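You operate a simulated robot arm through the tools that you are given. There is no shell and no other tool. Be economical: measure what you need, move in short steps, check, and stop when the job is done.

You are at the controls of a simulated robot arm. One attempt, no reset.

JOB
Prove the current trip at 5 mA, reset, and set the trip knob to 15 mA.
Fine: HV on, raise until it trips, lower to zero before the reset; leave the flap open.
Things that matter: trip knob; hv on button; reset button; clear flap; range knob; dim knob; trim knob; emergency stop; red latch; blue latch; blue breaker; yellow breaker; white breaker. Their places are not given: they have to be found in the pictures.

It is judged by the outcome, as a careful person would: the job done as asked, and still so three seconds after it is handed in. It fails if anything else is knocked over, pushed out of place, dropped, spilled or broken.

ROBOT AND FRAMES
A 6-joint arm with a two-finger parallel gripper, fixed in place. Base frame: the origin is at the foot of the arm, x ahead of it, y to its left, z up; the work surface is at about z = 766. Readings come in mm, rad, newtons and seconds.
With the tool pointing down near the work surface it reaches from about 260 to 680 mm from the base axis. Its first joint turns from -1.152 to 1.152 rad. Payload 2.9 kg.
The tool frame sits at the grasp point between the pads (the TCP): z along the fingers, y along the line on which they close. The tips reach 30 mm beyond it. The gripper opens to 110 mm. The fingers are 20 mm wide and 10 mm thick; the gripper's body (48 by 112 mm) begins 55 mm behind the TCP.
Orientation is told as [roll, pitch, yaw] about the base's x, y, z axes, in that order, counted from this pose: with the fingers straight down and closing along the base's y, the tool's x points along the base's -x, its y along +y and its z along -z.

CONTROLS
- The arm moves only by the tool move_arm. Its arguments are lists of equal length, an entry for each row: "dp": the shift along the tool's x, y, z in mm, a list of three; "rotation": the turn, a rotation vector about the tool's x, y, z in rad, a list of three. In form: {"dp": [[dx, dy, dz], ...], "rotation": [[rx, ry, rz], ...]}. A call has 1 to 20 rows; each row is the pose to reach, as a shift and turn from the pose commanded when the call began, along the tool's axes at that moment. "grip" is the finger opening in mm, from 0 to 110, set as the call begins (left out, the last holds). Rows are played at 5 a second. More than 50 mm and 0.15 rad between two rows, or a gripper value outside its range, and nothing of the call is played. A pose out of reach is approached as far as the arm can. The call stops where the force on the tool passes 50 N (or 10 N more than at its start, if that is more) or the arm is blocked; 0.2 s more then pass. Each finger travels about 108 mm/s and halts on what it meets, pressing with about 37 N; the grip force reading is that of the motor and also rises with nothing between the fingers. The clock runs only during rows and for 0.2 s after the last one: add rows that repeat a pose to give the fingers time. It gives the time, the measured TCP pose, the force on the tool (base axes), the opening and the grip force at its end, in the units of the frame above (readings bear some noise), and new pictures: "show" is both (left out), scene, wrist or none.
- Cameras (640 x 400 px; columns grow to the right, rows downward): "scene" is fixed at [83.4, 447.2, 1371]; the picture's right is [-0.66, -0.75, 0.00], its down [-0.51, 0.45, -0.73] and it looks along [0.55, -0.48, -0.68] (base axes); focal length 299 px, centre (320, 200). "wrist" rides on the gripper at [-36, 0, -57] in the tool frame; the picture's right is [0.00, -1.00, 0.00], its down [0.97, 0.00, -0.24] and it looks along [0.24, 0.00, 0.97] (tool axes); focal length 218 px, centre (320, 200).
- locate(camera, pixels): for up to 12 pixels [column, row] of the newest picture of that camera ("zoom" is the newest enlarged one), the place [x, y, z] in the base frame of the surface seen there, good to about 2 mm. It takes no simulated time.
- inspect(camera, box): a new picture of the part [left, top, right, bottom] of that camera's present view, enlarged. It takes no simulated time.
- finish_job(): hands the job in; it is judged then, once.

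Work in short steps. Measure before you move; look again where a grasp or a placing could have gone wrong, and mend it. You have 80 turns and 120 pictures in all, those below and enlarged ones among them. Open the gripper and draw the arm clear of the work before you hand the job in, unless the task says otherwise; then end with one line.

The tools are called after ">>>" by a JSON object that holds its "method" and its "body". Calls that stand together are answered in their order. move_arm: Moves the arm, as the interface text tells. Its arguments: {"type":"object","properties":{"dp":{"type":"array"},"rotation":{"type":"array"},"grip":{"type":"number"},"show":{"type":"string","enum":["both","scene","wrist","none"]}},"required":["dp","rotation"]} The other tools are called the same way: locate (camera, pixels) gives the place of the surface under pixels of a picture; inspect (camera, box) takes an enlarged picture of a part of a camera's view; finish_job () hands the job in.

At the start:

```text
t: 0.0
position: [353.5, -21.6, 1124.5]
ee_rot: [0.002, 0.0, -0.001]
force: [0.2, 0.4, -0.3]
gripper_width: 110.0
grip_force: 0.1
```

scene: 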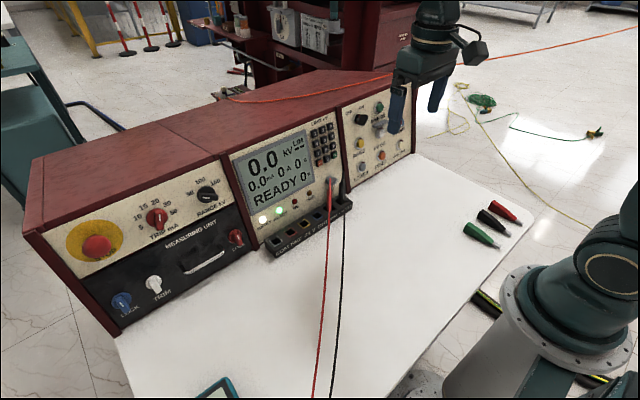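
wrist: 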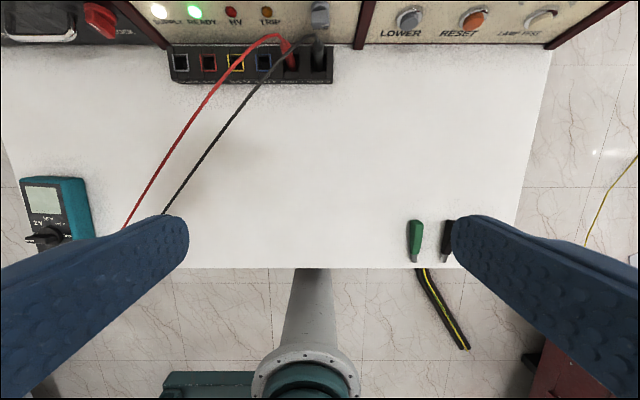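

I look closely at the panel in the scene picture: left panel (20-250, 160-330) and right panel (330-420, 70-190).

>>> {"method": "inspect", "body": {"camera": "scene", "box": [330, 80, 430, 190]}}

>>> {"method": "inspect", "body": {"camera": "scene", "box": [50, 160, 250, 330]}}

>>> {"method": "inspect", "body": {"camera": "scene", "box": [220, 110, 360, 260]}}

```text
3.64 times, centred on (380, 135) of scene
```

zoom: 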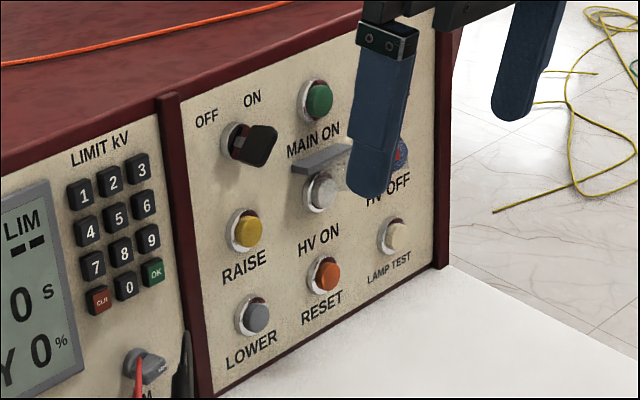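

```text
2.35 times, centred on (150, 245) of scene
```

zoom: 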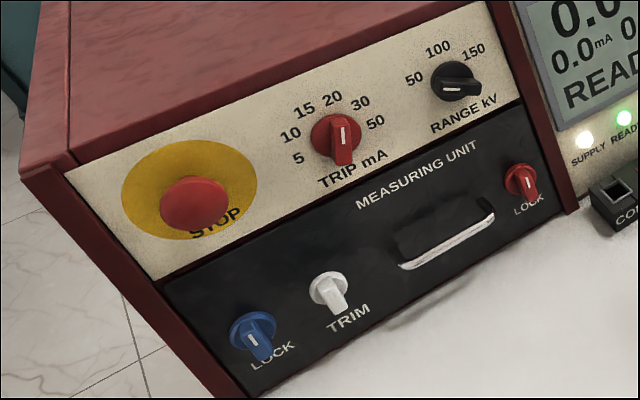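

```text
2.67 times, centred on (290, 185) of scene
```

zoom: 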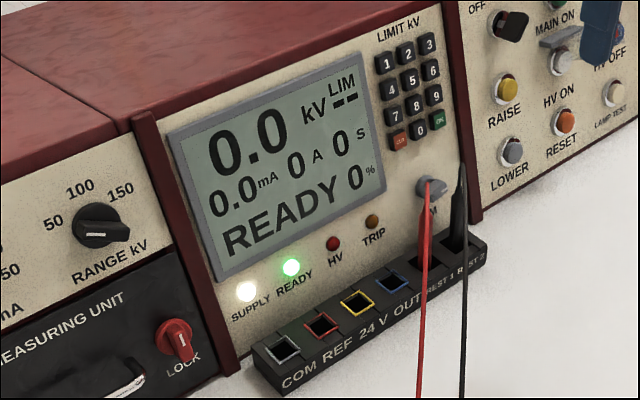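

I measure the right panel's controls and faces, and the trip knob, in the scene picture.

>>> {"method": "locate", "body": {"camera": "scene", "pixels": [[380.5, 132.8], [360, 143], [362.4, 167.4], [382, 155], [380, 124], [386, 121], [371, 140], [370, 156], [348, 180], [345, 125], [410, 152], [380, 108]]}}

>>> {"method": "locate", "body": {"camera": "scene", "pixels": [[156, 213], [157, 219], [158, 226], [148, 220], [167, 212], [144, 227], [143, 218], [148, 208], [157, 201], [168, 203], [173, 211], [207, 194]]}}

>>> {"method": "inspect", "body": {"camera": "scene", "box": [130, 190, 190, 245]}}

>>> {"method": "inspect", "body": {"camera": "scene", "box": [352, 105, 412, 165]}}

```text
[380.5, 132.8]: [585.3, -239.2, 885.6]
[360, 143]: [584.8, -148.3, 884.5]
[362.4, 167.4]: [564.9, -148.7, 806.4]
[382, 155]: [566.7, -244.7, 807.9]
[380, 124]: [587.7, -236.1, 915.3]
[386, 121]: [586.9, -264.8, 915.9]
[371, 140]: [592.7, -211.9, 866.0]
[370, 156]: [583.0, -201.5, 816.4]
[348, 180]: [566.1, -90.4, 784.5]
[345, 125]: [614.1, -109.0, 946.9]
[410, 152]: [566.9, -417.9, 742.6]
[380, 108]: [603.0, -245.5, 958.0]
```

```text
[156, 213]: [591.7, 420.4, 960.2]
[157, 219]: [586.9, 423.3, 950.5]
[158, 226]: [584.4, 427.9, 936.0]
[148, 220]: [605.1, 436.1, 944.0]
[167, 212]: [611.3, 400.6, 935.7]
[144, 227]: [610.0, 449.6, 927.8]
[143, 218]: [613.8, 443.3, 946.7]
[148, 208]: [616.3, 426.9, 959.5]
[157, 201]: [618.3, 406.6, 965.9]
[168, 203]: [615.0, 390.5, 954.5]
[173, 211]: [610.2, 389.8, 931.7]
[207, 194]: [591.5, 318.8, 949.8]
```

```text
7.27 times, centred on (160, 218) of scene
```

zoom: 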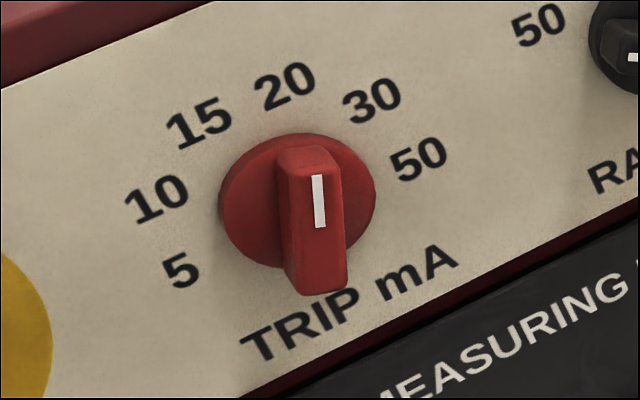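

```text
6.67 times, centred on (382, 135) of scene
```

zoom: 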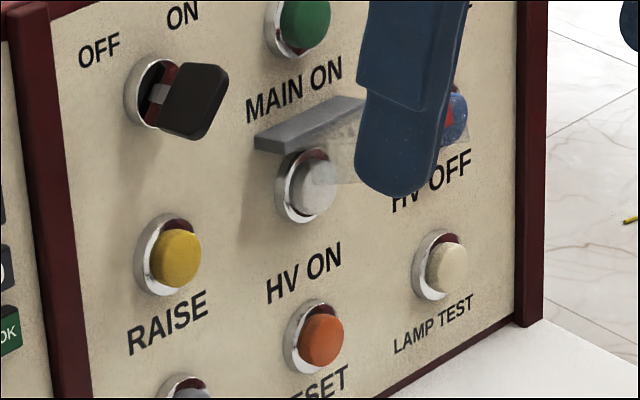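

The trip knob's mark (scene about 159,217) points up between 15 and 20 and the flap is partly hidden by a finger. I turn the tool to face the sloped panel (slope about 16°) and look from the wrist camera.

>>> {"method": "move_arm", "body": {"dp": [[-5, -14, 18], [-10, -28, 36], [-16, -43, 55], [-21, -57, 73], [-26, -71, 91], [-31, -85, 109], [-37, -100, 128], [-42, -114, 146], [-47, -128, 164]], "rotation": [[0, -0.143, 0], [0, -0.286, 0], [0, -0.428, 0], [0, -0.571, 0], [0, -0.714, 0], [0, -0.857, 0], [0, -1.0, 0], [0, -1.142, 0], [0, -1.285, 0]], "grip": 0}}

```text
t: 2.0
position: [402.4, -154.5, 957.7]
ee_rot: [0.007, -1.285, -0.01]
force: [0.7, -0.5, 0.6]
gripper_width: 0.3
grip_force: 37.5
out of reach, approached as far as the arm can: row 8, 9
```

scene: 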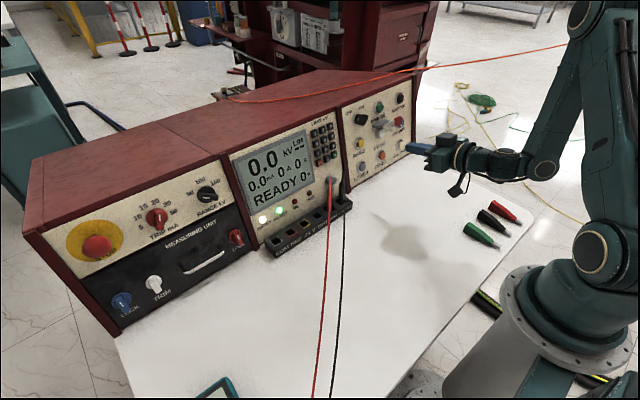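
wrist: 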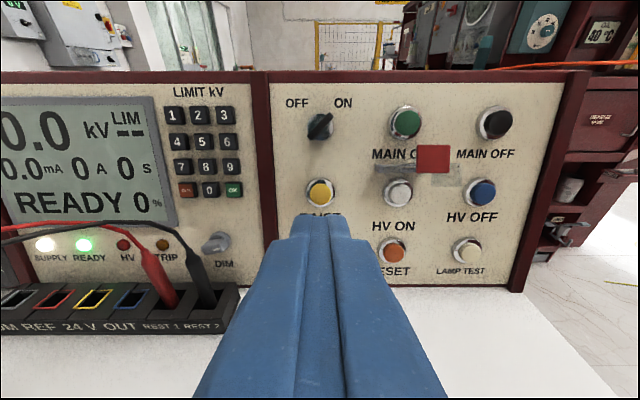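

The wrist view faces the panel nearly squarely; a red tab (433,158) sits above HV ON. I zoom there from both cameras.

>>> {"method": "inspect", "body": {"camera": "wrist", "box": [360, 120, 510, 220]}}

>>> {"method": "inspect", "body": {"camera": "scene", "box": [352, 90, 416, 170]}}

>>> {"method": "locate", "body": {"camera": "wrist", "pixels": [[433, 158], [419, 158], [448, 158], [398, 195], [319, 195], [393, 252], [390, 172], [459, 173], [482, 195], [394, 226], [408, 185], [415, 187]]}}

>>> {"method": "locate", "body": {"camera": "scene", "pixels": [[399, 122], [396, 122], [388, 124], [380.5, 132], [360, 143], [382, 155], [362.4, 168], [383, 125], [345, 185], [332, 182], [349, 206], [334, 214]]}}

```text
4.00 times, centred on (435, 170) of wrist
```

zoom: 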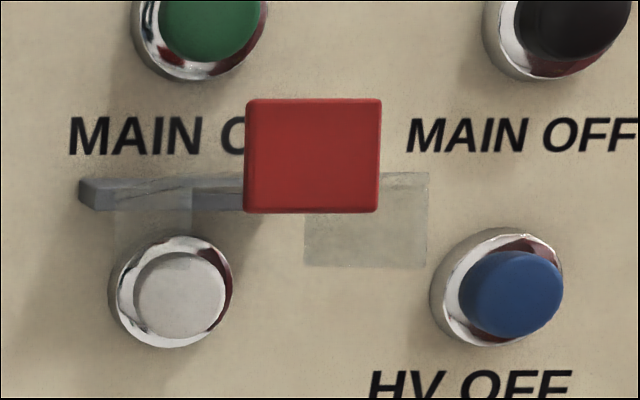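

```text
5.00 times, centred on (384, 130) of scene
```

zoom: 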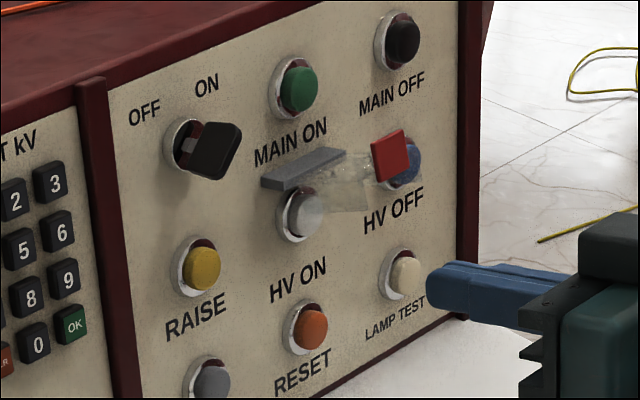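

```text
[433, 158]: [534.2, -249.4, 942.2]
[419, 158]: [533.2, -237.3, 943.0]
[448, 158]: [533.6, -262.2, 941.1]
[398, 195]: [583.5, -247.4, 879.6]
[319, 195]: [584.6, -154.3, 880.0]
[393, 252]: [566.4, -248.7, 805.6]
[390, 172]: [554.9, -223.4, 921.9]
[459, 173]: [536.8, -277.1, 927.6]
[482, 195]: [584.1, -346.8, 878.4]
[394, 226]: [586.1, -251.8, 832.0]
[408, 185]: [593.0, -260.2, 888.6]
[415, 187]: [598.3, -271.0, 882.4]
```

```text
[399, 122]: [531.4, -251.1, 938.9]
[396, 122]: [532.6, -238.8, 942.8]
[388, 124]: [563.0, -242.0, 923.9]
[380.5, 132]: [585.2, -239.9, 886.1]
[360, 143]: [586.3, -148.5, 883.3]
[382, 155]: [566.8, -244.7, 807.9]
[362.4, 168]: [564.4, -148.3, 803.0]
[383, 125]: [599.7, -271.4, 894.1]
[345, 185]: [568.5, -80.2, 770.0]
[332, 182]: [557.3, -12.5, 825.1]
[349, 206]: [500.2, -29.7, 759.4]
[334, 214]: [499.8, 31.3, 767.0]
```

The flap already stands open (tab at x≈533, hinge above HV ON) and the button below is free. The trip knob comes first: I move forward 90 mm, then sideways to about y=415, facing the trip knob.

>>> {"method": "move_arm", "body": {"dp": [[-13, 0, 43], [-25, 0, 86], [-25, 47, 86], [-25, 95, 86], [-25, 142, 86], [-25, 190, 86], [-25, 237, 86], [-25, 285, 86], [-25, 332, 86], [-25, 380, 86], [-25, 427, 86], [-25, 475, 86], [-25, 522, 86], [-25, 568, 86], [-25, 568, 86]], "rotation": [[0, 0, 0], [0, 0, 0], [0, 0, 0], [0, 0, 0], [0, 0, 0], [0, 0, 0], [0, 0, 0], [0, 0, 0], [0, 0, 0], [0, 0, 0], [0, 0, 0], [0, 0, 0], [0, 0, 0], [0, 0, 0], [0, 0, 0]], "grip": 60, "show": "wrist"}}

```text
t: 5.2
position: [496.8, 416.2, 959.2]
ee_rot: [-0.001, -1.285, 0.002]
force: [-0.6, -0.7, -0.2]
gripper_width: 59.9
grip_force: 0.0
```

wrist: 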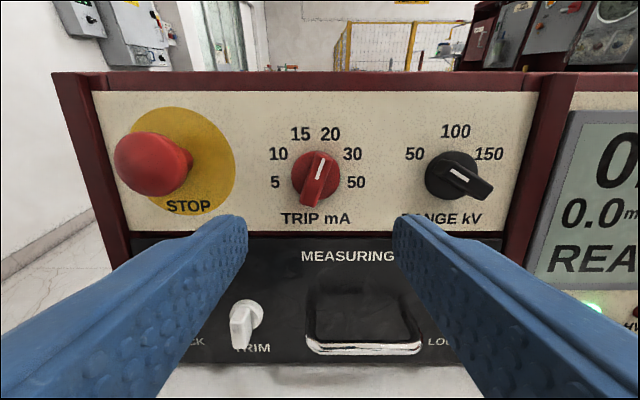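

The knob's mark (320,170) points towards 20. I zoom and measure the knob and the scale marks.

>>> {"method": "inspect", "body": {"camera": "wrist", "box": [260, 115, 380, 230]}}

>>> {"method": "locate", "body": {"camera": "wrist", "pixels": [[275, 183], [278, 154], [300, 134], [331, 134], [353, 154], [357, 183], [322, 164], [318, 178], [316, 187], [312, 200], [295, 168], [337, 183]]}}

```text
3.48 times, centred on (320, 172) of wrist
```

zoom: 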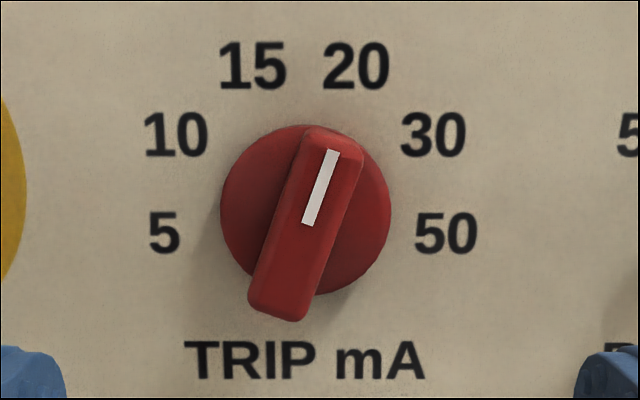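

```text
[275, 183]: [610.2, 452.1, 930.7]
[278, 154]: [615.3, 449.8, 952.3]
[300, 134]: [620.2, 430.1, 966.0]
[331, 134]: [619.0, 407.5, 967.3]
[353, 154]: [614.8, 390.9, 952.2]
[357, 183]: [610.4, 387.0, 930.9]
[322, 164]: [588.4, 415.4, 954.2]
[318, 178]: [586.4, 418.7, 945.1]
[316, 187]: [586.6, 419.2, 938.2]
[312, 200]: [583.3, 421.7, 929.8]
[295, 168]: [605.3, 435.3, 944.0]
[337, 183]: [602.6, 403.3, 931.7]
```

The knob stands at 20 mA (+20°); marks are 40° apart, so 5 is at -100° and 15 at -20°. Axis at y≈419.4, bar face at x≈586, z≈945. I align with the bar and advance with an opening of 36 mm.

>>> {"method": "move_arm", "body": {"dp": [[-4, 1, 0], [-8, 2, 0], [-11.6, 3.2, 0], [-11.6, 3.2, 25], [-11.6, 3.2, 50], [-11.6, 3.2, 65], [-11.6, 3.2, 74.5], [-11.6, 3.2, 74.5]], "rotation": [[0, 0, 0.12], [0, 0, 0.24], [0, 0, 0.349], [0, 0, 0.349], [0, 0, 0.349], [0, 0, 0.349], [0, 0, 0.349], [0, 0, 0.349]], "grip": 36}}

```text
t: 7.0
position: [569.0, 418.0, 949.8]
ee_rot: [0.861, -1.124, -0.912]
force: [-0.3, -0.2, 0.7]
gripper_width: 36.2
grip_force: 0.0
```

scene: 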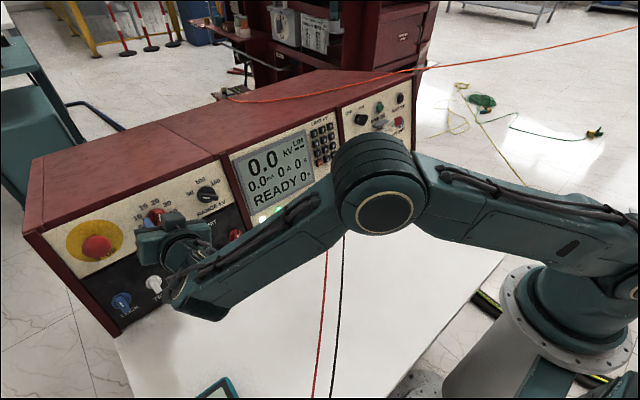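
wrist: 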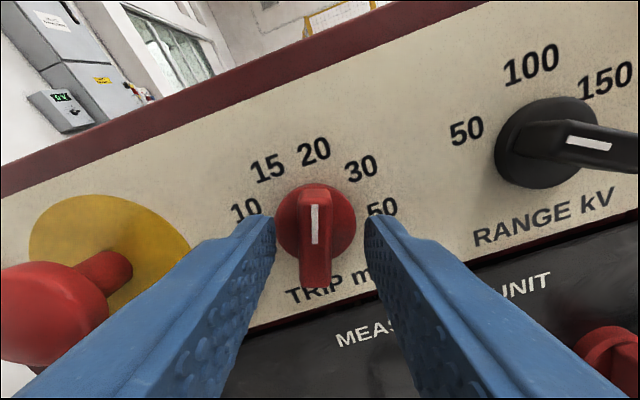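

The bar is upright and centred between the fingers. I close on it.

>>> {"method": "move_arm", "body": {"dp": [[0, 0, 1], [0, 0, 1], [0, 0, 1]], "rotation": [[0, 0, 0], [0, 0, 0], [0, 0, 0]], "grip": 0, "show": "wrist"}}

```text
t: 7.8
position: [568.6, 419.2, 950.0]
ee_rot: [0.868, -1.123, -0.915]
force: [4.1, 9.2, 3.8]
gripper_width: 12.7
grip_force: 45.6
```

wrist: 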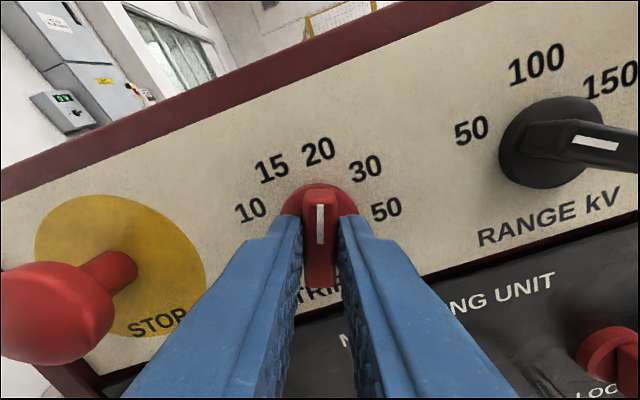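

Gripped (12.7 mm). Before turning I check how near the emergency stop head (60,310) and range knob come to the gripper body.

>>> {"method": "locate", "body": {"camera": "wrist", "pixels": [[60, 310], [100, 310], [20, 280], [570, 140], [625, 145], [610, 350]]}}

```text
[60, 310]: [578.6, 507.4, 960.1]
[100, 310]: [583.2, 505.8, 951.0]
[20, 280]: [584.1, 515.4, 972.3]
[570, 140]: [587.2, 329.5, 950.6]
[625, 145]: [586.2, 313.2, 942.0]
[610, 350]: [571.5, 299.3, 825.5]
```

Both are over 80 mm from the axis and not as far out as the body, so it's clear. I turn counter-clockwise one detent first (40°).

>>> {"method": "move_arm", "body": {"dp": [[0, 0, 1], [0, 0, 1], [0, 0, 1], [0, 0, 1], [0, 0, 1], [0, 0, 1], [0, 0, 1]], "rotation": [[0, 0, -0.12], [0, 0, -0.24], [0, 0, -0.36], [0, 0, -0.48], [0, 0, -0.6], [0, 0, -0.698], [0, 0, -0.698]], "show": "wrist"}}

```text
t: 9.4
position: [568.6, 419.0, 950.4]
ee_rot: [-0.863, -1.122, 0.916]
force: [-13.4, 12.7, 8.2]
gripper_width: 12.9
grip_force: 45.2
```

wrist: 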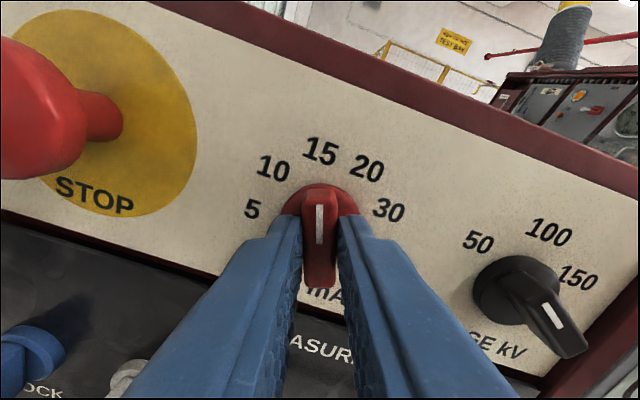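

The knob followed to 15. I turn on by 80° to 5, backing out 1 mm to relieve the push.

>>> {"method": "move_arm", "body": {"dp": [[0, 0, -1], [0, 0, -1], [0, 0, -1], [0, 0, -1], [0, 0, -1], [0, 0, -1], [0, 0, -1], [0, 0, -1], [0, 0, -1], [0, 0, -1], [0, 0, -1], [0, 0, -1]], "rotation": [[0, 0, -0.13], [0, 0, -0.26], [0, 0, -0.39], [0, 0, -0.52], [0, 0, -0.65], [0, 0, -0.78], [0, 0, -0.91], [0, 0, -1.04], [0, 0, -1.17], [0, 0, -1.3], [0, 0, -1.396], [0, 0, -1.396]]}}

```text
t: 12.0
position: [569.0, 419.5, 949.6]
ee_rot: [-1.28, 0.17, 1.619]
force: [-5.9, 9.6, 4.9]
gripper_width: 13.5
grip_force: 45.0
```

scene: 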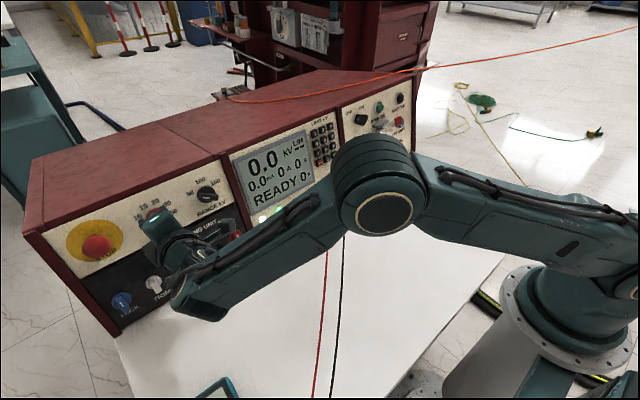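
wrist: 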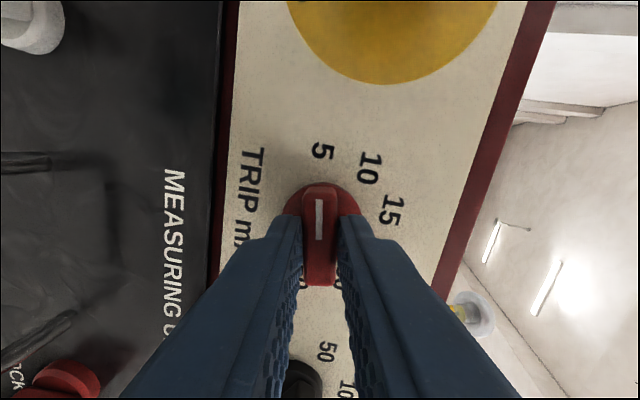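

The mark points at 5. I open, back off 75 mm and turn the wrist upright again.

>>> {"method": "move_arm", "body": {"dp": [[0, 0, 0], [0, 0, 0], [0, 0, -25], [0, 0, -50], [0, 0, -75], [0, 0, -75], [0, 0, -75], [0, 0, -75], [0, 0, -75], [0, 0, -75], [0, 0, -75], [0, 0, -75], [0, 0, -75], [0, 0, -75], [0, 0, -75], [0, 0, -75], [0, 0, -75]], "rotation": [[0, 0, 0], [0, 0, 0], [0, 0, 0], [0, 0, 0], [0, 0, 0], [0, 0, 0.146], [0, 0, 0.292], [0, 0, 0.438], [0, 0, 0.584], [0, 0, 0.73], [0, 0, 0.876], [0, 0, 1.022], [0, 0, 1.168], [0, 0, 1.314], [0, 0, 1.46], [0, 0, 1.606], [0, 0, 1.745]], "grip": 34, "show": "wrist"}}

```text
t: 15.6
position: [497.9, 419.7, 971.0]
ee_rot: [0.01, -1.285, -0.011]
force: [0.1, -0.7, -1.1]
gripper_width: 33.7
grip_force: 0.1
```

wrist: 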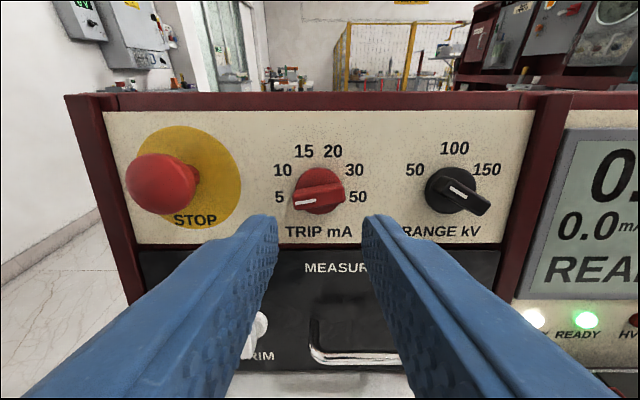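

5 mA is set. I close the fingers and travel to a staging point in front of HV ON at (584,-245,882), staying under the open flap.

>>> {"method": "move_arm", "body": {"dp": [[4.3, -47.5, 1.3], [8.7, -95, 2.6], [13, -142.5, 3.9], [17.4, -190, 5.2], [21.7, -237.5, 6.5], [26, -285, 7.8], [30.4, -332.4, 9.1], [34.8, -380, 10.4], [39, -427, 11.7], [43.5, -475, 13], [47.9, -522, 14.3], [52.2, -570, 15.6], [56.5, -617, 16.9], [60.9, -664.7, 18.2], [60.9, -664.7, 18.2]], "rotation": [[0, 0, 0], [0, 0, 0], [0, 0, 0], [0, 0, 0], [0, 0, 0], [0, 0, 0], [0, 0, 0], [0, 0, 0], [0, 0, 0], [0, 0, 0], [0, 0, 0], [0, 0, 0], [0, 0, 0], [0, 0, 0], [0, 0, 0]], "grip": 0}}

```text
t: 18.8
position: [494.7, -246.5, 906.1]
ee_rot: [0.0, -1.285, -0.001]
force: [0.5, -1.3, 0.2]
gripper_width: 0.0
grip_force: 37.1
out of reach, approached as far as the arm can: row 9
```

scene: 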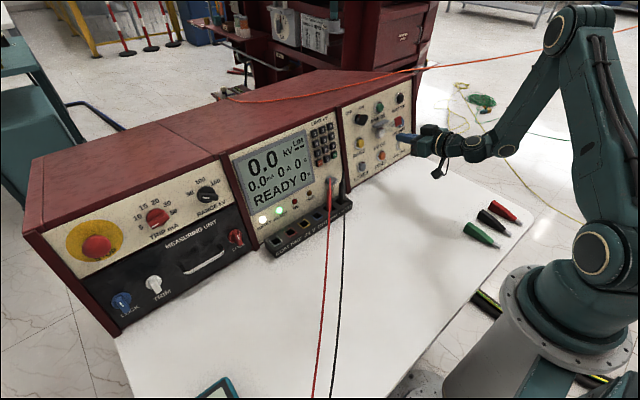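
wrist: 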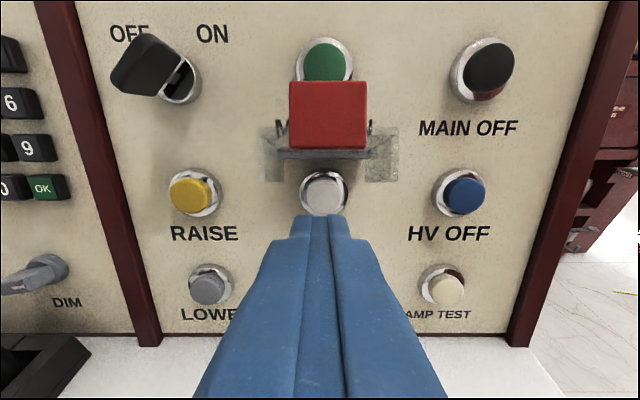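

I measure the buttons from here: HV ON (324,192), RAISE (190,195), LOWER (208,284), flap tab (328,112).

>>> {"method": "locate", "body": {"camera": "wrist", "pixels": [[324, 193], [308, 193], [340, 193], [190, 195], [178, 195], [202, 195], [208, 284], [196, 284], [220, 284], [328, 140], [328, 112], [461, 193]]}}

```text
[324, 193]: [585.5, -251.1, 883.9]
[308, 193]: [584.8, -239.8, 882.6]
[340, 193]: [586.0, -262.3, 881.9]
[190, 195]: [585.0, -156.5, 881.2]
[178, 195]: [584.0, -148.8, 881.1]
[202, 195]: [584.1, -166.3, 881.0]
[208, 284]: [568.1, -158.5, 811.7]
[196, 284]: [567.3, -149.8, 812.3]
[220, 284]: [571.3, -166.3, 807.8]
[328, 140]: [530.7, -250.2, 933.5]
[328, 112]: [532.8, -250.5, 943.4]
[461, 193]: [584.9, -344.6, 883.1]
```

HV ON's centre is (585,-251,883), 64 mm ahead of the tip. I align and approach to just short of contact.

>>> {"method": "move_arm", "body": {"dp": [[-3.5, -4.5, 0], [-3.5, -4.5, 25], [-3.5, -4.5, 45], [-3.5, -4.5, 58], [-3.5, -4.5, 58]], "rotation": [[0, 0, 0], [0, 0, 0], [0, 0, 0], [0, 0, 0], [0, 0, 0]]}}

>>> {"method": "inspect", "body": {"camera": "scene", "box": [352, 90, 416, 170]}}

```text
t: 20.0
position: [554.2, -249.0, 893.7]
ee_rot: [0.001, -1.285, -0.001]
force: [0.5, -0.6, 0.1]
gripper_width: 0.1
grip_force: 37.2
```

scene: 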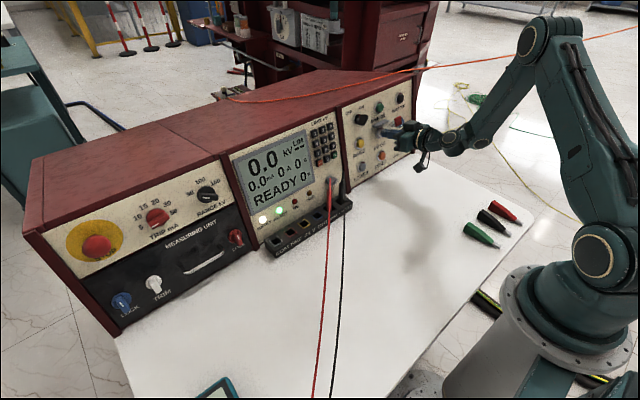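
wrist: 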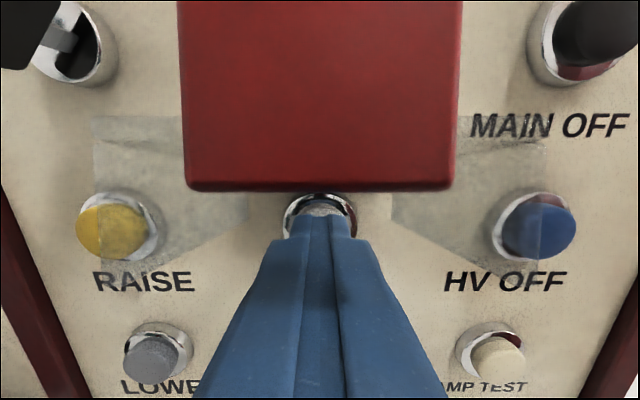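

```text
5.00 times, centred on (384, 130) of scene
```

zoom: 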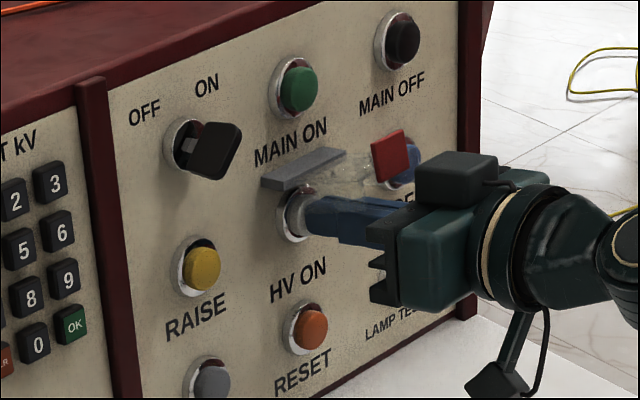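

The tip is about 2 mm short of the button, and the camera box clears the tab. I press gently inward, then release.

>>> {"method": "move_arm", "body": {"dp": [[0, 0, 3], [0, 0, 5], [0, 0, 7], [0, 0, 9], [0, 0, 9], [0, 0, 0]], "rotation": [[0, 0, 0], [0, 0, 0], [0, 0, 0], [0, 0, 0], [0, 0, 0], [0, 0, 0]]}}

>>> {"method": "inspect", "body": {"camera": "scene", "box": [220, 110, 360, 240]}}

```text
t: 21.4
position: [553.9, -251.2, 893.6]
ee_rot: [-0.003, -1.284, 0.0]
force: [0.6, 0.1, -0.9]
gripper_width: 0.3
grip_force: 36.8
```

scene: 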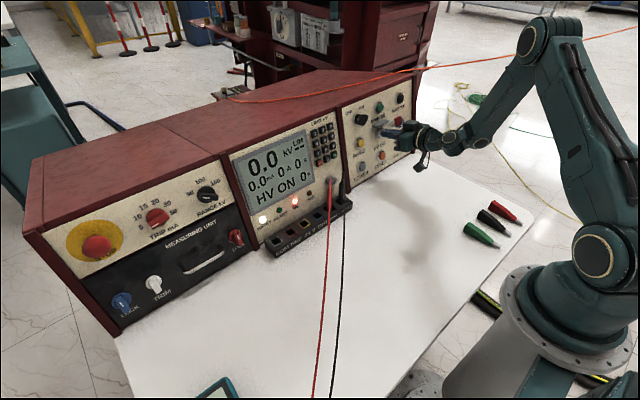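
wrist: 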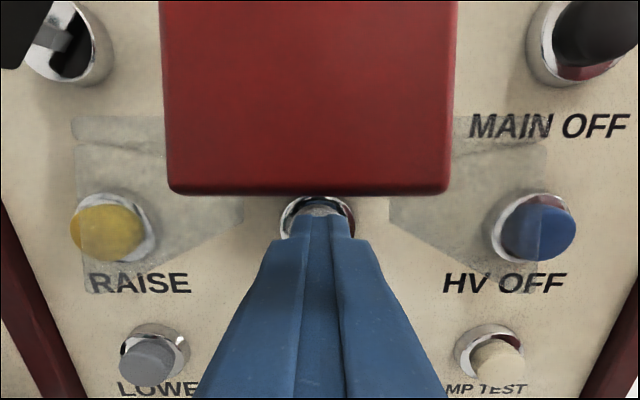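

```text
3.08 times, centred on (290, 175) of scene
```

zoom: 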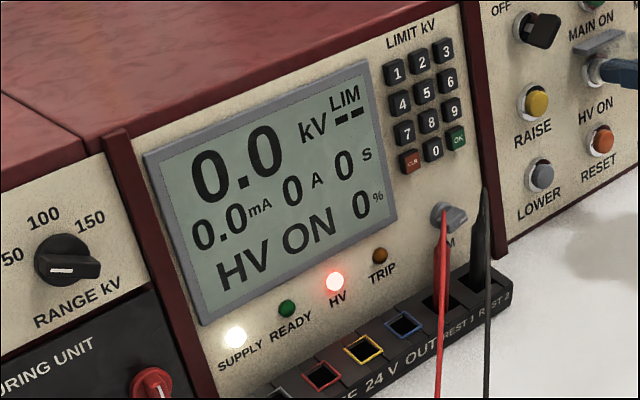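

HV is on (display "HV ON", HV lamp lit). I retreat, shift 94 mm to RAISE, and approach to just short of it.

>>> {"method": "move_arm", "body": {"dp": [[0, 0, -30], [0, 0, -50], [0, 31, -50], [0, 63, -50], [0, 94, -50], [0, 94, -25], [0, 94, 0], [0, 94, 0]], "rotation": [[0, 0, 0], [0, 0, 0], [0, 0, 0], [0, 0, 0], [0, 0, 0], [0, 0, 0], [0, 0, 0], [0, 0, 0]], "show": "wrist"}}

```text
t: 23.2
position: [553.5, -155.9, 894.0]
ee_rot: [0.0, -1.284, -0.001]
force: [0.6, -0.2, 0.1]
gripper_width: 0.0
grip_force: 36.6
```

wrist: 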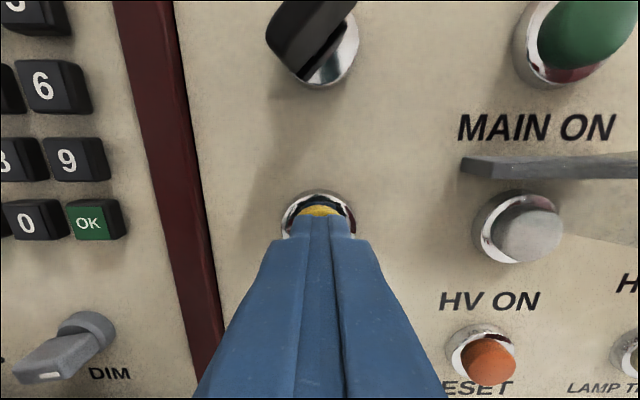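

Aligned on RAISE. The black key (315,40) lies ahead of the camera, so I check how far it stands out.

>>> {"method": "locate", "body": {"camera": "wrist", "pixels": [[315, 40], [290, 45], [320, 10], [330, 70]]}}

```text
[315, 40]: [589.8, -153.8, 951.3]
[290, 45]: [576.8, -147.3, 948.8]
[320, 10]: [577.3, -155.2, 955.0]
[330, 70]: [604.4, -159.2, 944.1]
```

The key stops at x≈577, well ahead of the camera. I press RAISE and hold it about 2 s.

>>> {"method": "move_arm", "body": {"dp": [[0, 0, 3], [0, 0, 6], [0, 0, 9], [0, 0, 9], [0, 0, 9], [0, 0, 9], [0, 0, 9], [0, 0, 9], [0, 0, 9], [0, 0, 9], [0, 0, 9]], "rotation": [[0, 0, 0], [0, 0, 0], [0, 0, 0], [0, 0, 0], [0, 0, 0], [0, 0, 0], [0, 0, 0], [0, 0, 0], [0, 0, 0], [0, 0, 0], [0, 0, 0]], "show": "none"}}

>>> {"method": "inspect", "body": {"camera": "scene", "box": [220, 110, 360, 240]}}

```text
t: 25.6
position: [560.7, -157.0, 891.8]
ee_rot: [0.001, -1.283, -0.001]
force: [-18.3, 7.6, 3.3]
gripper_width: 0.1
grip_force: 36.9
```

```text
3.08 times, centred on (290, 175) of scene
```

zoom: 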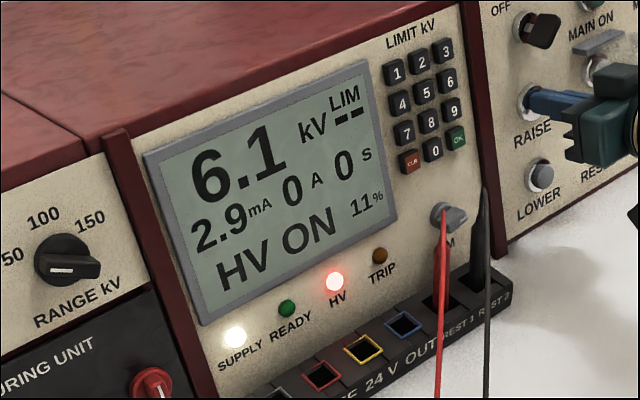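

Raising works: 6.1 kV, 2.9 mA after about 2 s. I hold on for about 1.8 s more, towards 5 mA.

>>> {"method": "move_arm", "body": {"dp": [[0, 0, 0], [0, 0, 0], [0, 0, 0], [0, 0, 0], [0, 0, 0], [0, 0, 0], [0, 0, 0]], "rotation": [[0, 0, 0], [0, 0, 0], [0, 0, 0], [0, 0, 0], [0, 0, 0], [0, 0, 0], [0, 0, 0]], "show": "none"}}

>>> {"method": "inspect", "body": {"camera": "scene", "box": [220, 110, 360, 240]}}

```text
t: 27.2
position: [561.5, -156.7, 892.1]
ee_rot: [0.0, -1.284, 0.001]
force: [-19.6, 4.3, -0.4]
gripper_width: 0.0
grip_force: 36.8
```

```text
3.08 times, centred on (290, 175) of scene
```

zoom: 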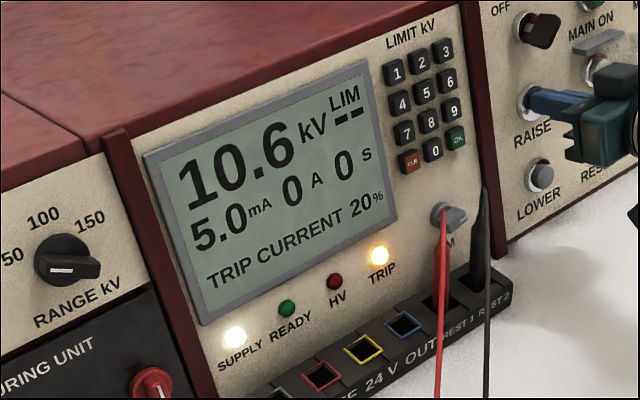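

It tripped at 5.0 mA ("TRIP CURRENT", TRIP lamp). I release RAISE by backing off 50 mm, and look at the hanging part under the wrist before going lower.

>>> {"method": "move_arm", "body": {"dp": [[0, 0, -20], [0, 0, -50], [0, 0, -50]], "rotation": [[0, 0, 0], [0, 0, 0], [0, 0, 0]]}}

>>> {"method": "inspect", "body": {"camera": "scene", "box": [360, 90, 500, 190]}}

```text
t: 28.0
position: [513.9, -157.4, 907.6]
ee_rot: [-0.001, -1.287, 0.003]
force: [-0.2, -0.9, -0.9]
gripper_width: 0.0
grip_force: 36.9
```

scene: 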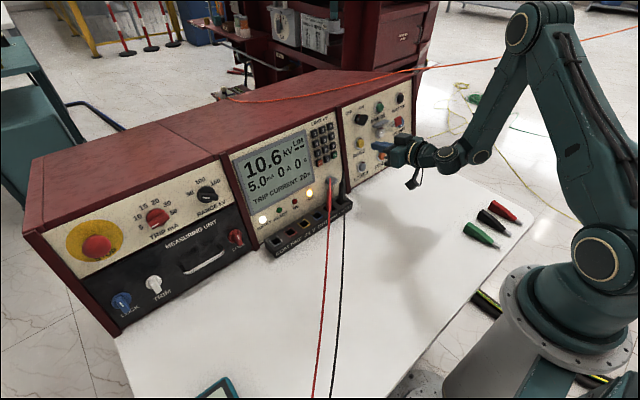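
wrist: 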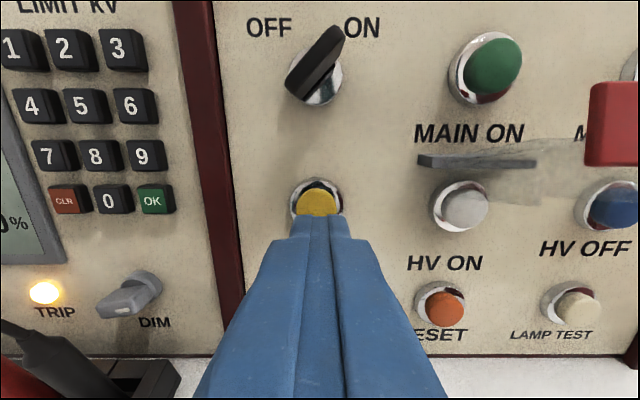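

```text
4.00 times, centred on (430, 140) of scene
```

zoom: 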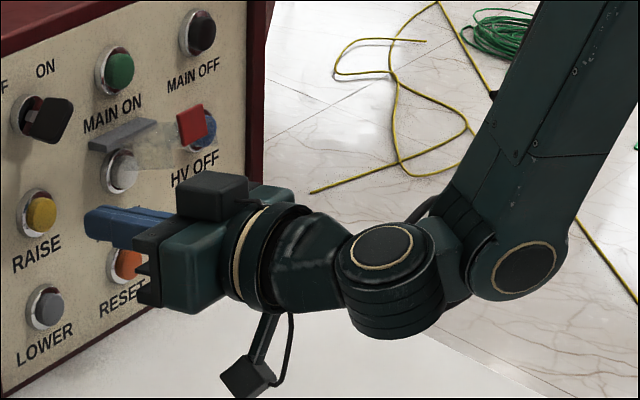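

I measure the hanging box (zoom 247,378), the black probe, and LOWER again.

>>> {"method": "locate", "body": {"camera": "zoom", "pixels": [[247, 378], [240, 395], [262, 340], [48, 308], [46, 300], [130, 262]]}}

>>> {"method": "locate", "body": {"camera": "wrist", "pixels": [[440, 305], [60, 345], [20, 335], [100, 385], [150, 370], [110, 310]]}}

```text
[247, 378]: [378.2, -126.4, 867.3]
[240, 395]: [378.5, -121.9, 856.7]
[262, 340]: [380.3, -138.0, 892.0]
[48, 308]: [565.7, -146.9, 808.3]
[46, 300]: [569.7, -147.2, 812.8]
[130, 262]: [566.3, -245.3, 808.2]
```

```text
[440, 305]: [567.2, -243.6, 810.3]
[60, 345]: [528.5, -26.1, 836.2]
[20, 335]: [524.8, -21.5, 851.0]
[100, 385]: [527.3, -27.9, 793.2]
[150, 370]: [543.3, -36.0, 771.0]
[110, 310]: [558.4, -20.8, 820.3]
```

At the present tilt the hanging box would reach the table when I press LOWER. I tilt the tool to 30° below horizontal, which lifts its back, and go to a staging point in front of LOWER (567,-157,808).

>>> {"method": "move_arm", "body": {"dp": [[0, 0, 0], [0, 0, 0], [26, 0, 2], [52, 0, 5], [78, 0, 7.3], [78, 0, 7.3]], "rotation": [[0, 0.12, 0], [0, 0.238, 0], [0, 0.238, 0], [0, 0.238, 0], [0, 0.238, 0], [0, 0.238, 0]]}}

>>> {"method": "inspect", "body": {"camera": "scene", "box": [340, 100, 480, 200]}}

```text
t: 29.4
position: [499.8, -157.5, 830.7]
ee_rot: [-0.001, -1.046, 0.001]
force: [0.3, 0.5, -0.2]
gripper_width: 0.0
grip_force: 37.3
```

scene: 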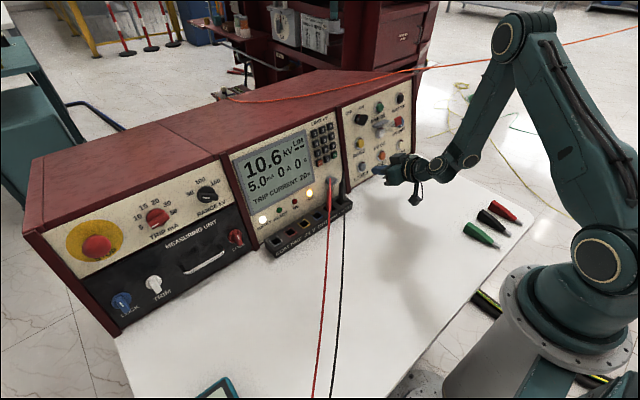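
wrist: 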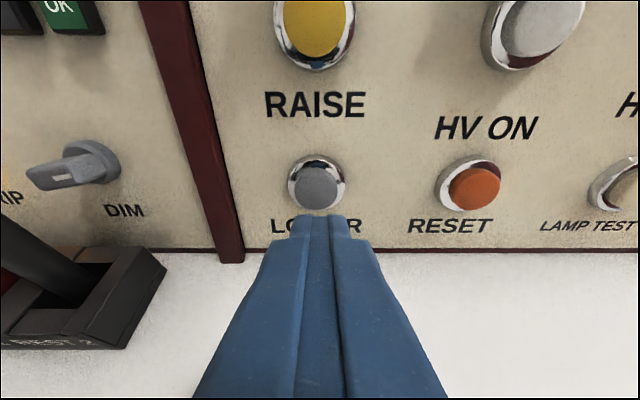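

```text
4.00 times, centred on (410, 150) of scene
```

zoom: 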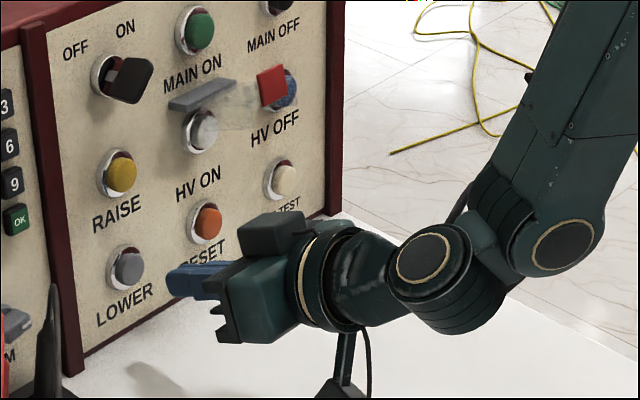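

The LOWER cap is centred at (319,187). I confirm its position, RESET's, and the hanging box's height.

>>> {"method": "locate", "body": {"camera": "wrist", "pixels": [[319, 187], [319, 172], [319, 204], [475, 187], [462, 187], [489, 187]]}}

>>> {"method": "locate", "body": {"camera": "zoom", "pixels": [[335, 388], [330, 396]]}}

```text
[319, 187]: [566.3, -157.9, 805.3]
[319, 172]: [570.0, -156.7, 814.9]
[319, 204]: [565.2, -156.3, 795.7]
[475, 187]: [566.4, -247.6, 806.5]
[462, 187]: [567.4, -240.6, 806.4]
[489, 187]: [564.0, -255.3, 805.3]
```

```text
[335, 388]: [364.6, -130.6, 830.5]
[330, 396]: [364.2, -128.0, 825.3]
```

All clear. I approach and press LOWER with the upper tip edge, holding about 2 s.

>>> {"method": "move_arm", "body": {"dp": [[-3, 0, 20], [-6.3, 0, 36], [-7.3, 0, 41.5], [-8, 0, 44], [-8.4, 0, 46.2], [-8.4, 0, 46.2], [-8.4, 0, 46.2], [-8.4, 0, 46.2], [-8.4, 0, 46.2], [-8.4, 0, 46.2], [-8.4, 0, 46.2], [-8.4, 0, 46.2]], "rotation": [[0, 0, 0], [0, 0, 0], [0, 0, 0], [0, 0, 0], [0, 0, 0], [0, 0, 0], [0, 0, 0], [0, 0, 0], [0, 0, 0], [0, 0, 0], [0, 0, 0], [0, 0, 0]], "show": "wrist"}}

>>> {"method": "inspect", "body": {"camera": "scene", "box": [220, 100, 420, 240]}}

```text
t: 32.0
position: [542.7, -156.7, 813.6]
ee_rot: [0.0, -1.046, 0.001]
force: [-29.3, -2.6, 13.9]
gripper_width: 0.0
grip_force: 36.5
```

wrist: 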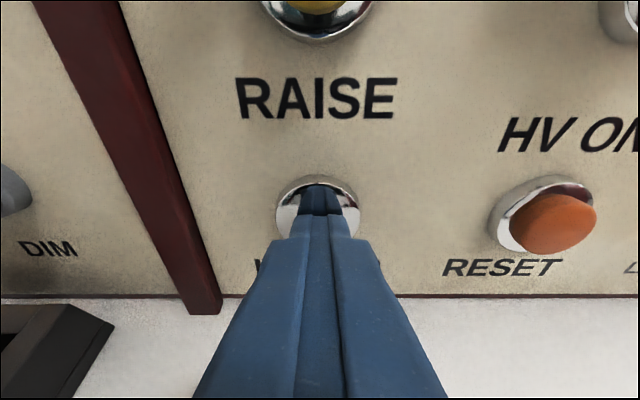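

```text
2.86 times, centred on (320, 170) of scene
```

zoom: 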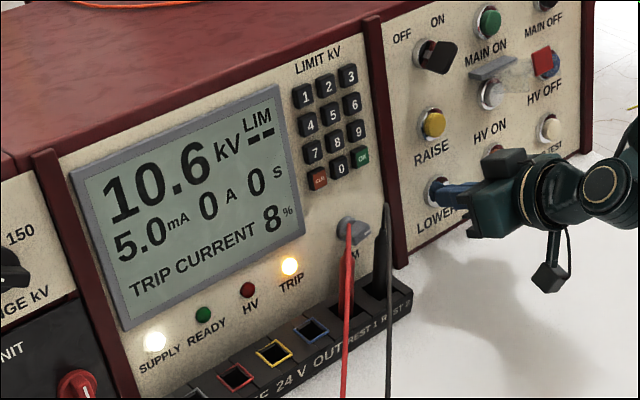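

It is lowering: 8% left. I hold 2 s more.

>>> {"method": "move_arm", "body": {"dp": [[0, 0, 0], [0, 0, 0], [0, 0, 0], [0, 0, 0], [0, 0, 0], [0, 0, 0], [0, 0, 0], [0, 0, 0], [0, 0, 0], [0, 0, 0]], "rotation": [[0, 0, 0], [0, 0, 0], [0, 0, 0], [0, 0, 0], [0, 0, 0], [0, 0, 0], [0, 0, 0], [0, 0, 0], [0, 0, 0], [0, 0, 0]], "show": "none"}}

>>> {"method": "inspect", "body": {"camera": "scene", "box": [220, 110, 360, 240]}}

```text
t: 34.2
position: [543.3, -156.0, 813.2]
ee_rot: [-0.001, -1.047, -0.001]
force: [-29.2, -5.0, 8.6]
gripper_width: 0.0
grip_force: 36.8
```

```text
3.08 times, centred on (290, 175) of scene
```

zoom: 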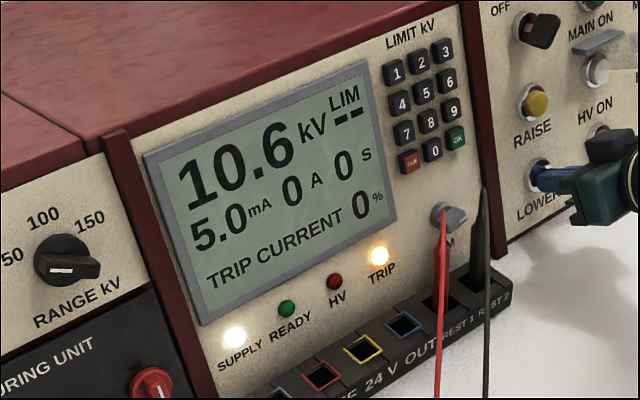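

0% now. I back off, shift 92 mm to RESET, and press it briefly in the same way.

>>> {"method": "move_arm", "body": {"dp": [[3, 0, -20], [8.4, 0, -46.2], [8.4, -46, -46.2], [8.4, -92, -46.2], [4, -92, -20], [2, -92, -9], [1, -92, -4], [0, -92, 0], [0, -92, 0], [4, -92, -20], [8.4, -92, -46.2]], "rotation": [[0, 0, 0], [0, 0, 0], [0, 0, 0], [0, 0, 0], [0, 0, 0], [0, 0, 0], [0, 0, 0], [0, 0, 0], [0, 0, 0], [0, 0, 0], [0, 0, 0]], "show": "wrist"}}

>>> {"method": "inspect", "body": {"camera": "scene", "box": [220, 100, 420, 240]}}

```text
t: 36.6
position: [500.5, -250.4, 828.7]
ee_rot: [0.0, -1.047, 0.001]
force: [-0.3, 0.1, 0.0]
gripper_width: 0.0
grip_force: 37.3
```

wrist: 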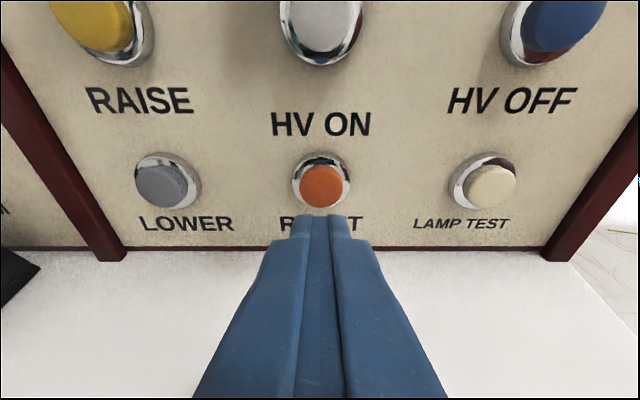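

```text
2.86 times, centred on (320, 170) of scene
```

zoom: 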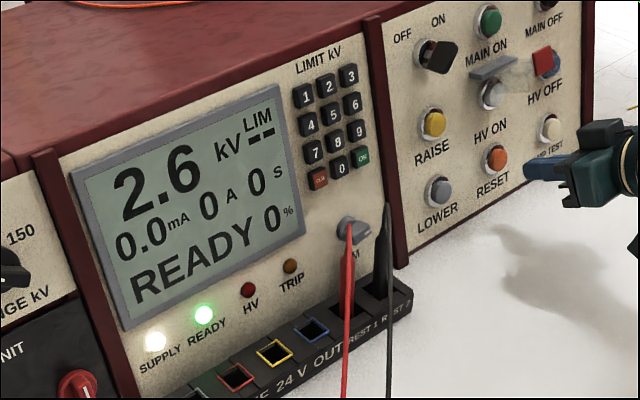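

Reset took: READY, trip lamp off. I now go back to the trip knob: first left past the flap, then up while levelling the tool, then across above the leads.

>>> {"method": "move_arm", "body": {"dp": [[0, 47, 0], [0, 94, 0], [-41, 94, -20], [-82, 94, -41], [-123.5, 94, -62], [-123.5, 138, -62], [-123.5, 182, -62], [-123.5, 227, -62], [-123.5, 271, -62], [-123.5, 315, -62], [-123.5, 360, -62], [-123.5, 404, -62], [-123.5, 448, -62], [-123.5, 493, -62], [-123.5, 537, -62], [-123.5, 581, -62], [-123.5, 626, -62], [-123.5, 669.8, -62], [-123.5, 669.8, -62]], "rotation": [[0, 0, 0], [0, 0, 0], [0, -0.08, 0], [0, -0.16, 0], [0, -0.238, 0], [0, -0.238, 0], [0, -0.238, 0], [0, -0.238, 0], [0, -0.238, 0], [0, -0.238, 0], [0, -0.238, 0], [0, -0.238, 0], [0, -0.238, 0], [0, -0.238, 0], [0, -0.238, 0], [0, -0.238, 0], [0, -0.238, 0], [0, -0.238, 0], [0, -0.238, 0]], "grip": 34, "show": "wrist"}}

```text
t: 40.6
position: [508.3, 420.3, 967.1]
ee_rot: [0.001, -1.285, 0.001]
force: [0.7, 0.7, 0.2]
gripper_width: 34.1
grip_force: 0.0
```

wrist: 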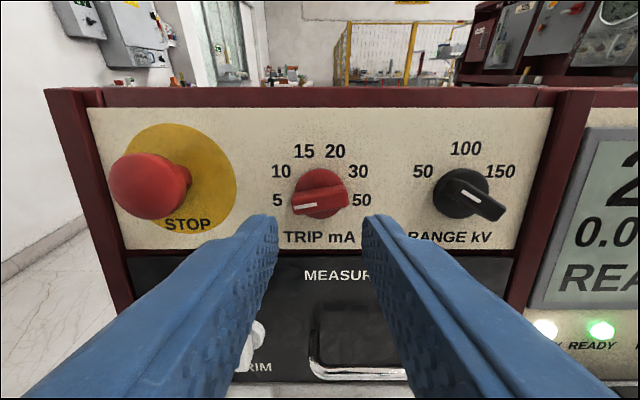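

I turn the tool to the 5 mA bar angle (-100°) and advance to where I gripped before.

>>> {"method": "move_arm", "body": {"dp": [[0, 0, 0], [0, 0, 0], [0, 0, 0], [0, 0, 0], [0, 0, 0], [0, 0, 0], [0, 0, 0], [0, 0, 0], [0, 0, 0], [0, 0, 0], [0, 0, 0], [-0.3, -0.8, 0], [-0.3, -0.8, 25], [-0.3, -0.8, 45], [-0.3, -0.8, 56], [-0.3, -0.8, 63], [-0.3, -0.8, 63]], "rotation": [[0, 0, -0.146], [0, 0, -0.292], [0, 0, -0.438], [0, 0, -0.584], [0, 0, -0.73], [0, 0, -0.876], [0, 0, -1.022], [0, 0, -1.168], [0, 0, -1.314], [0, 0, -1.46], [0, 0, -1.606], [0, 0, -1.745], [0, 0, -1.745], [0, 0, -1.745], [0, 0, -1.745], [0, 0, -1.745], [0, 0, -1.745]], "show": "wrist"}}

```text
t: 44.2
position: [569.7, 420.3, 949.4]
ee_rot: [-1.282, 0.169, 1.623]
force: [0.3, -0.9, -0.3]
gripper_width: 33.9
grip_force: 0.1
```

wrist: 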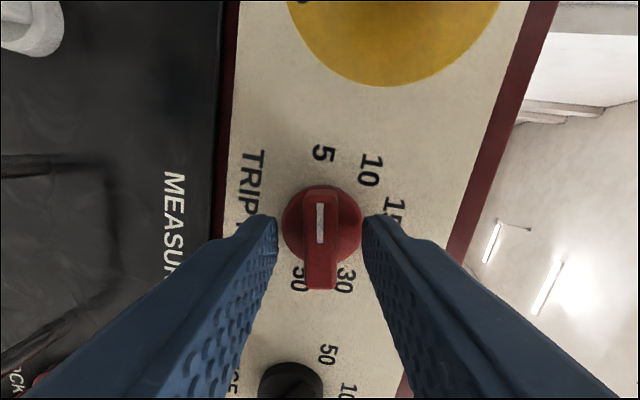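

The bar is centred and aligned. I close on it, then turn clockwise 80° to 15.

>>> {"method": "move_arm", "body": {"dp": [[0, 0, 0], [0, 0, 0], [0, 0, 0], [0, 0, 0], [0, 0, 0], [0, 0, 0], [0, 0, 0], [0, 0, 0], [0, 0, 0], [0, 0, 0], [0, 0, 0], [0, 0, 0], [0, 0, 0], [0, 0, 0], [0, 0, 0]], "rotation": [[0, 0, 0], [0, 0, 0], [0, 0, 0], [0, 0, 0.13], [0, 0, 0.26], [0, 0, 0.39], [0, 0, 0.52], [0, 0, 0.65], [0, 0, 0.78], [0, 0, 0.91], [0, 0, 1.04], [0, 0, 1.17], [0, 0, 1.3], [0, 0, 1.396], [0, 0, 1.396]], "grip": 0, "show": "wrist"}}

```text
t: 47.4
position: [569.8, 420.9, 949.2]
ee_rot: [-0.858, -1.126, 0.907]
force: [23.5, 1.9, 4.4]
gripper_width: 12.9
grip_force: 45.3
```

wrist: 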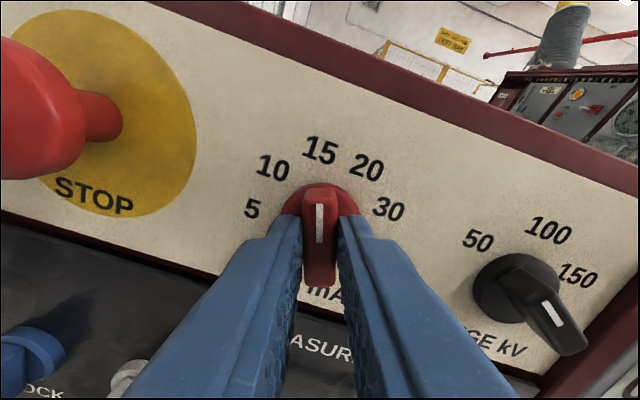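

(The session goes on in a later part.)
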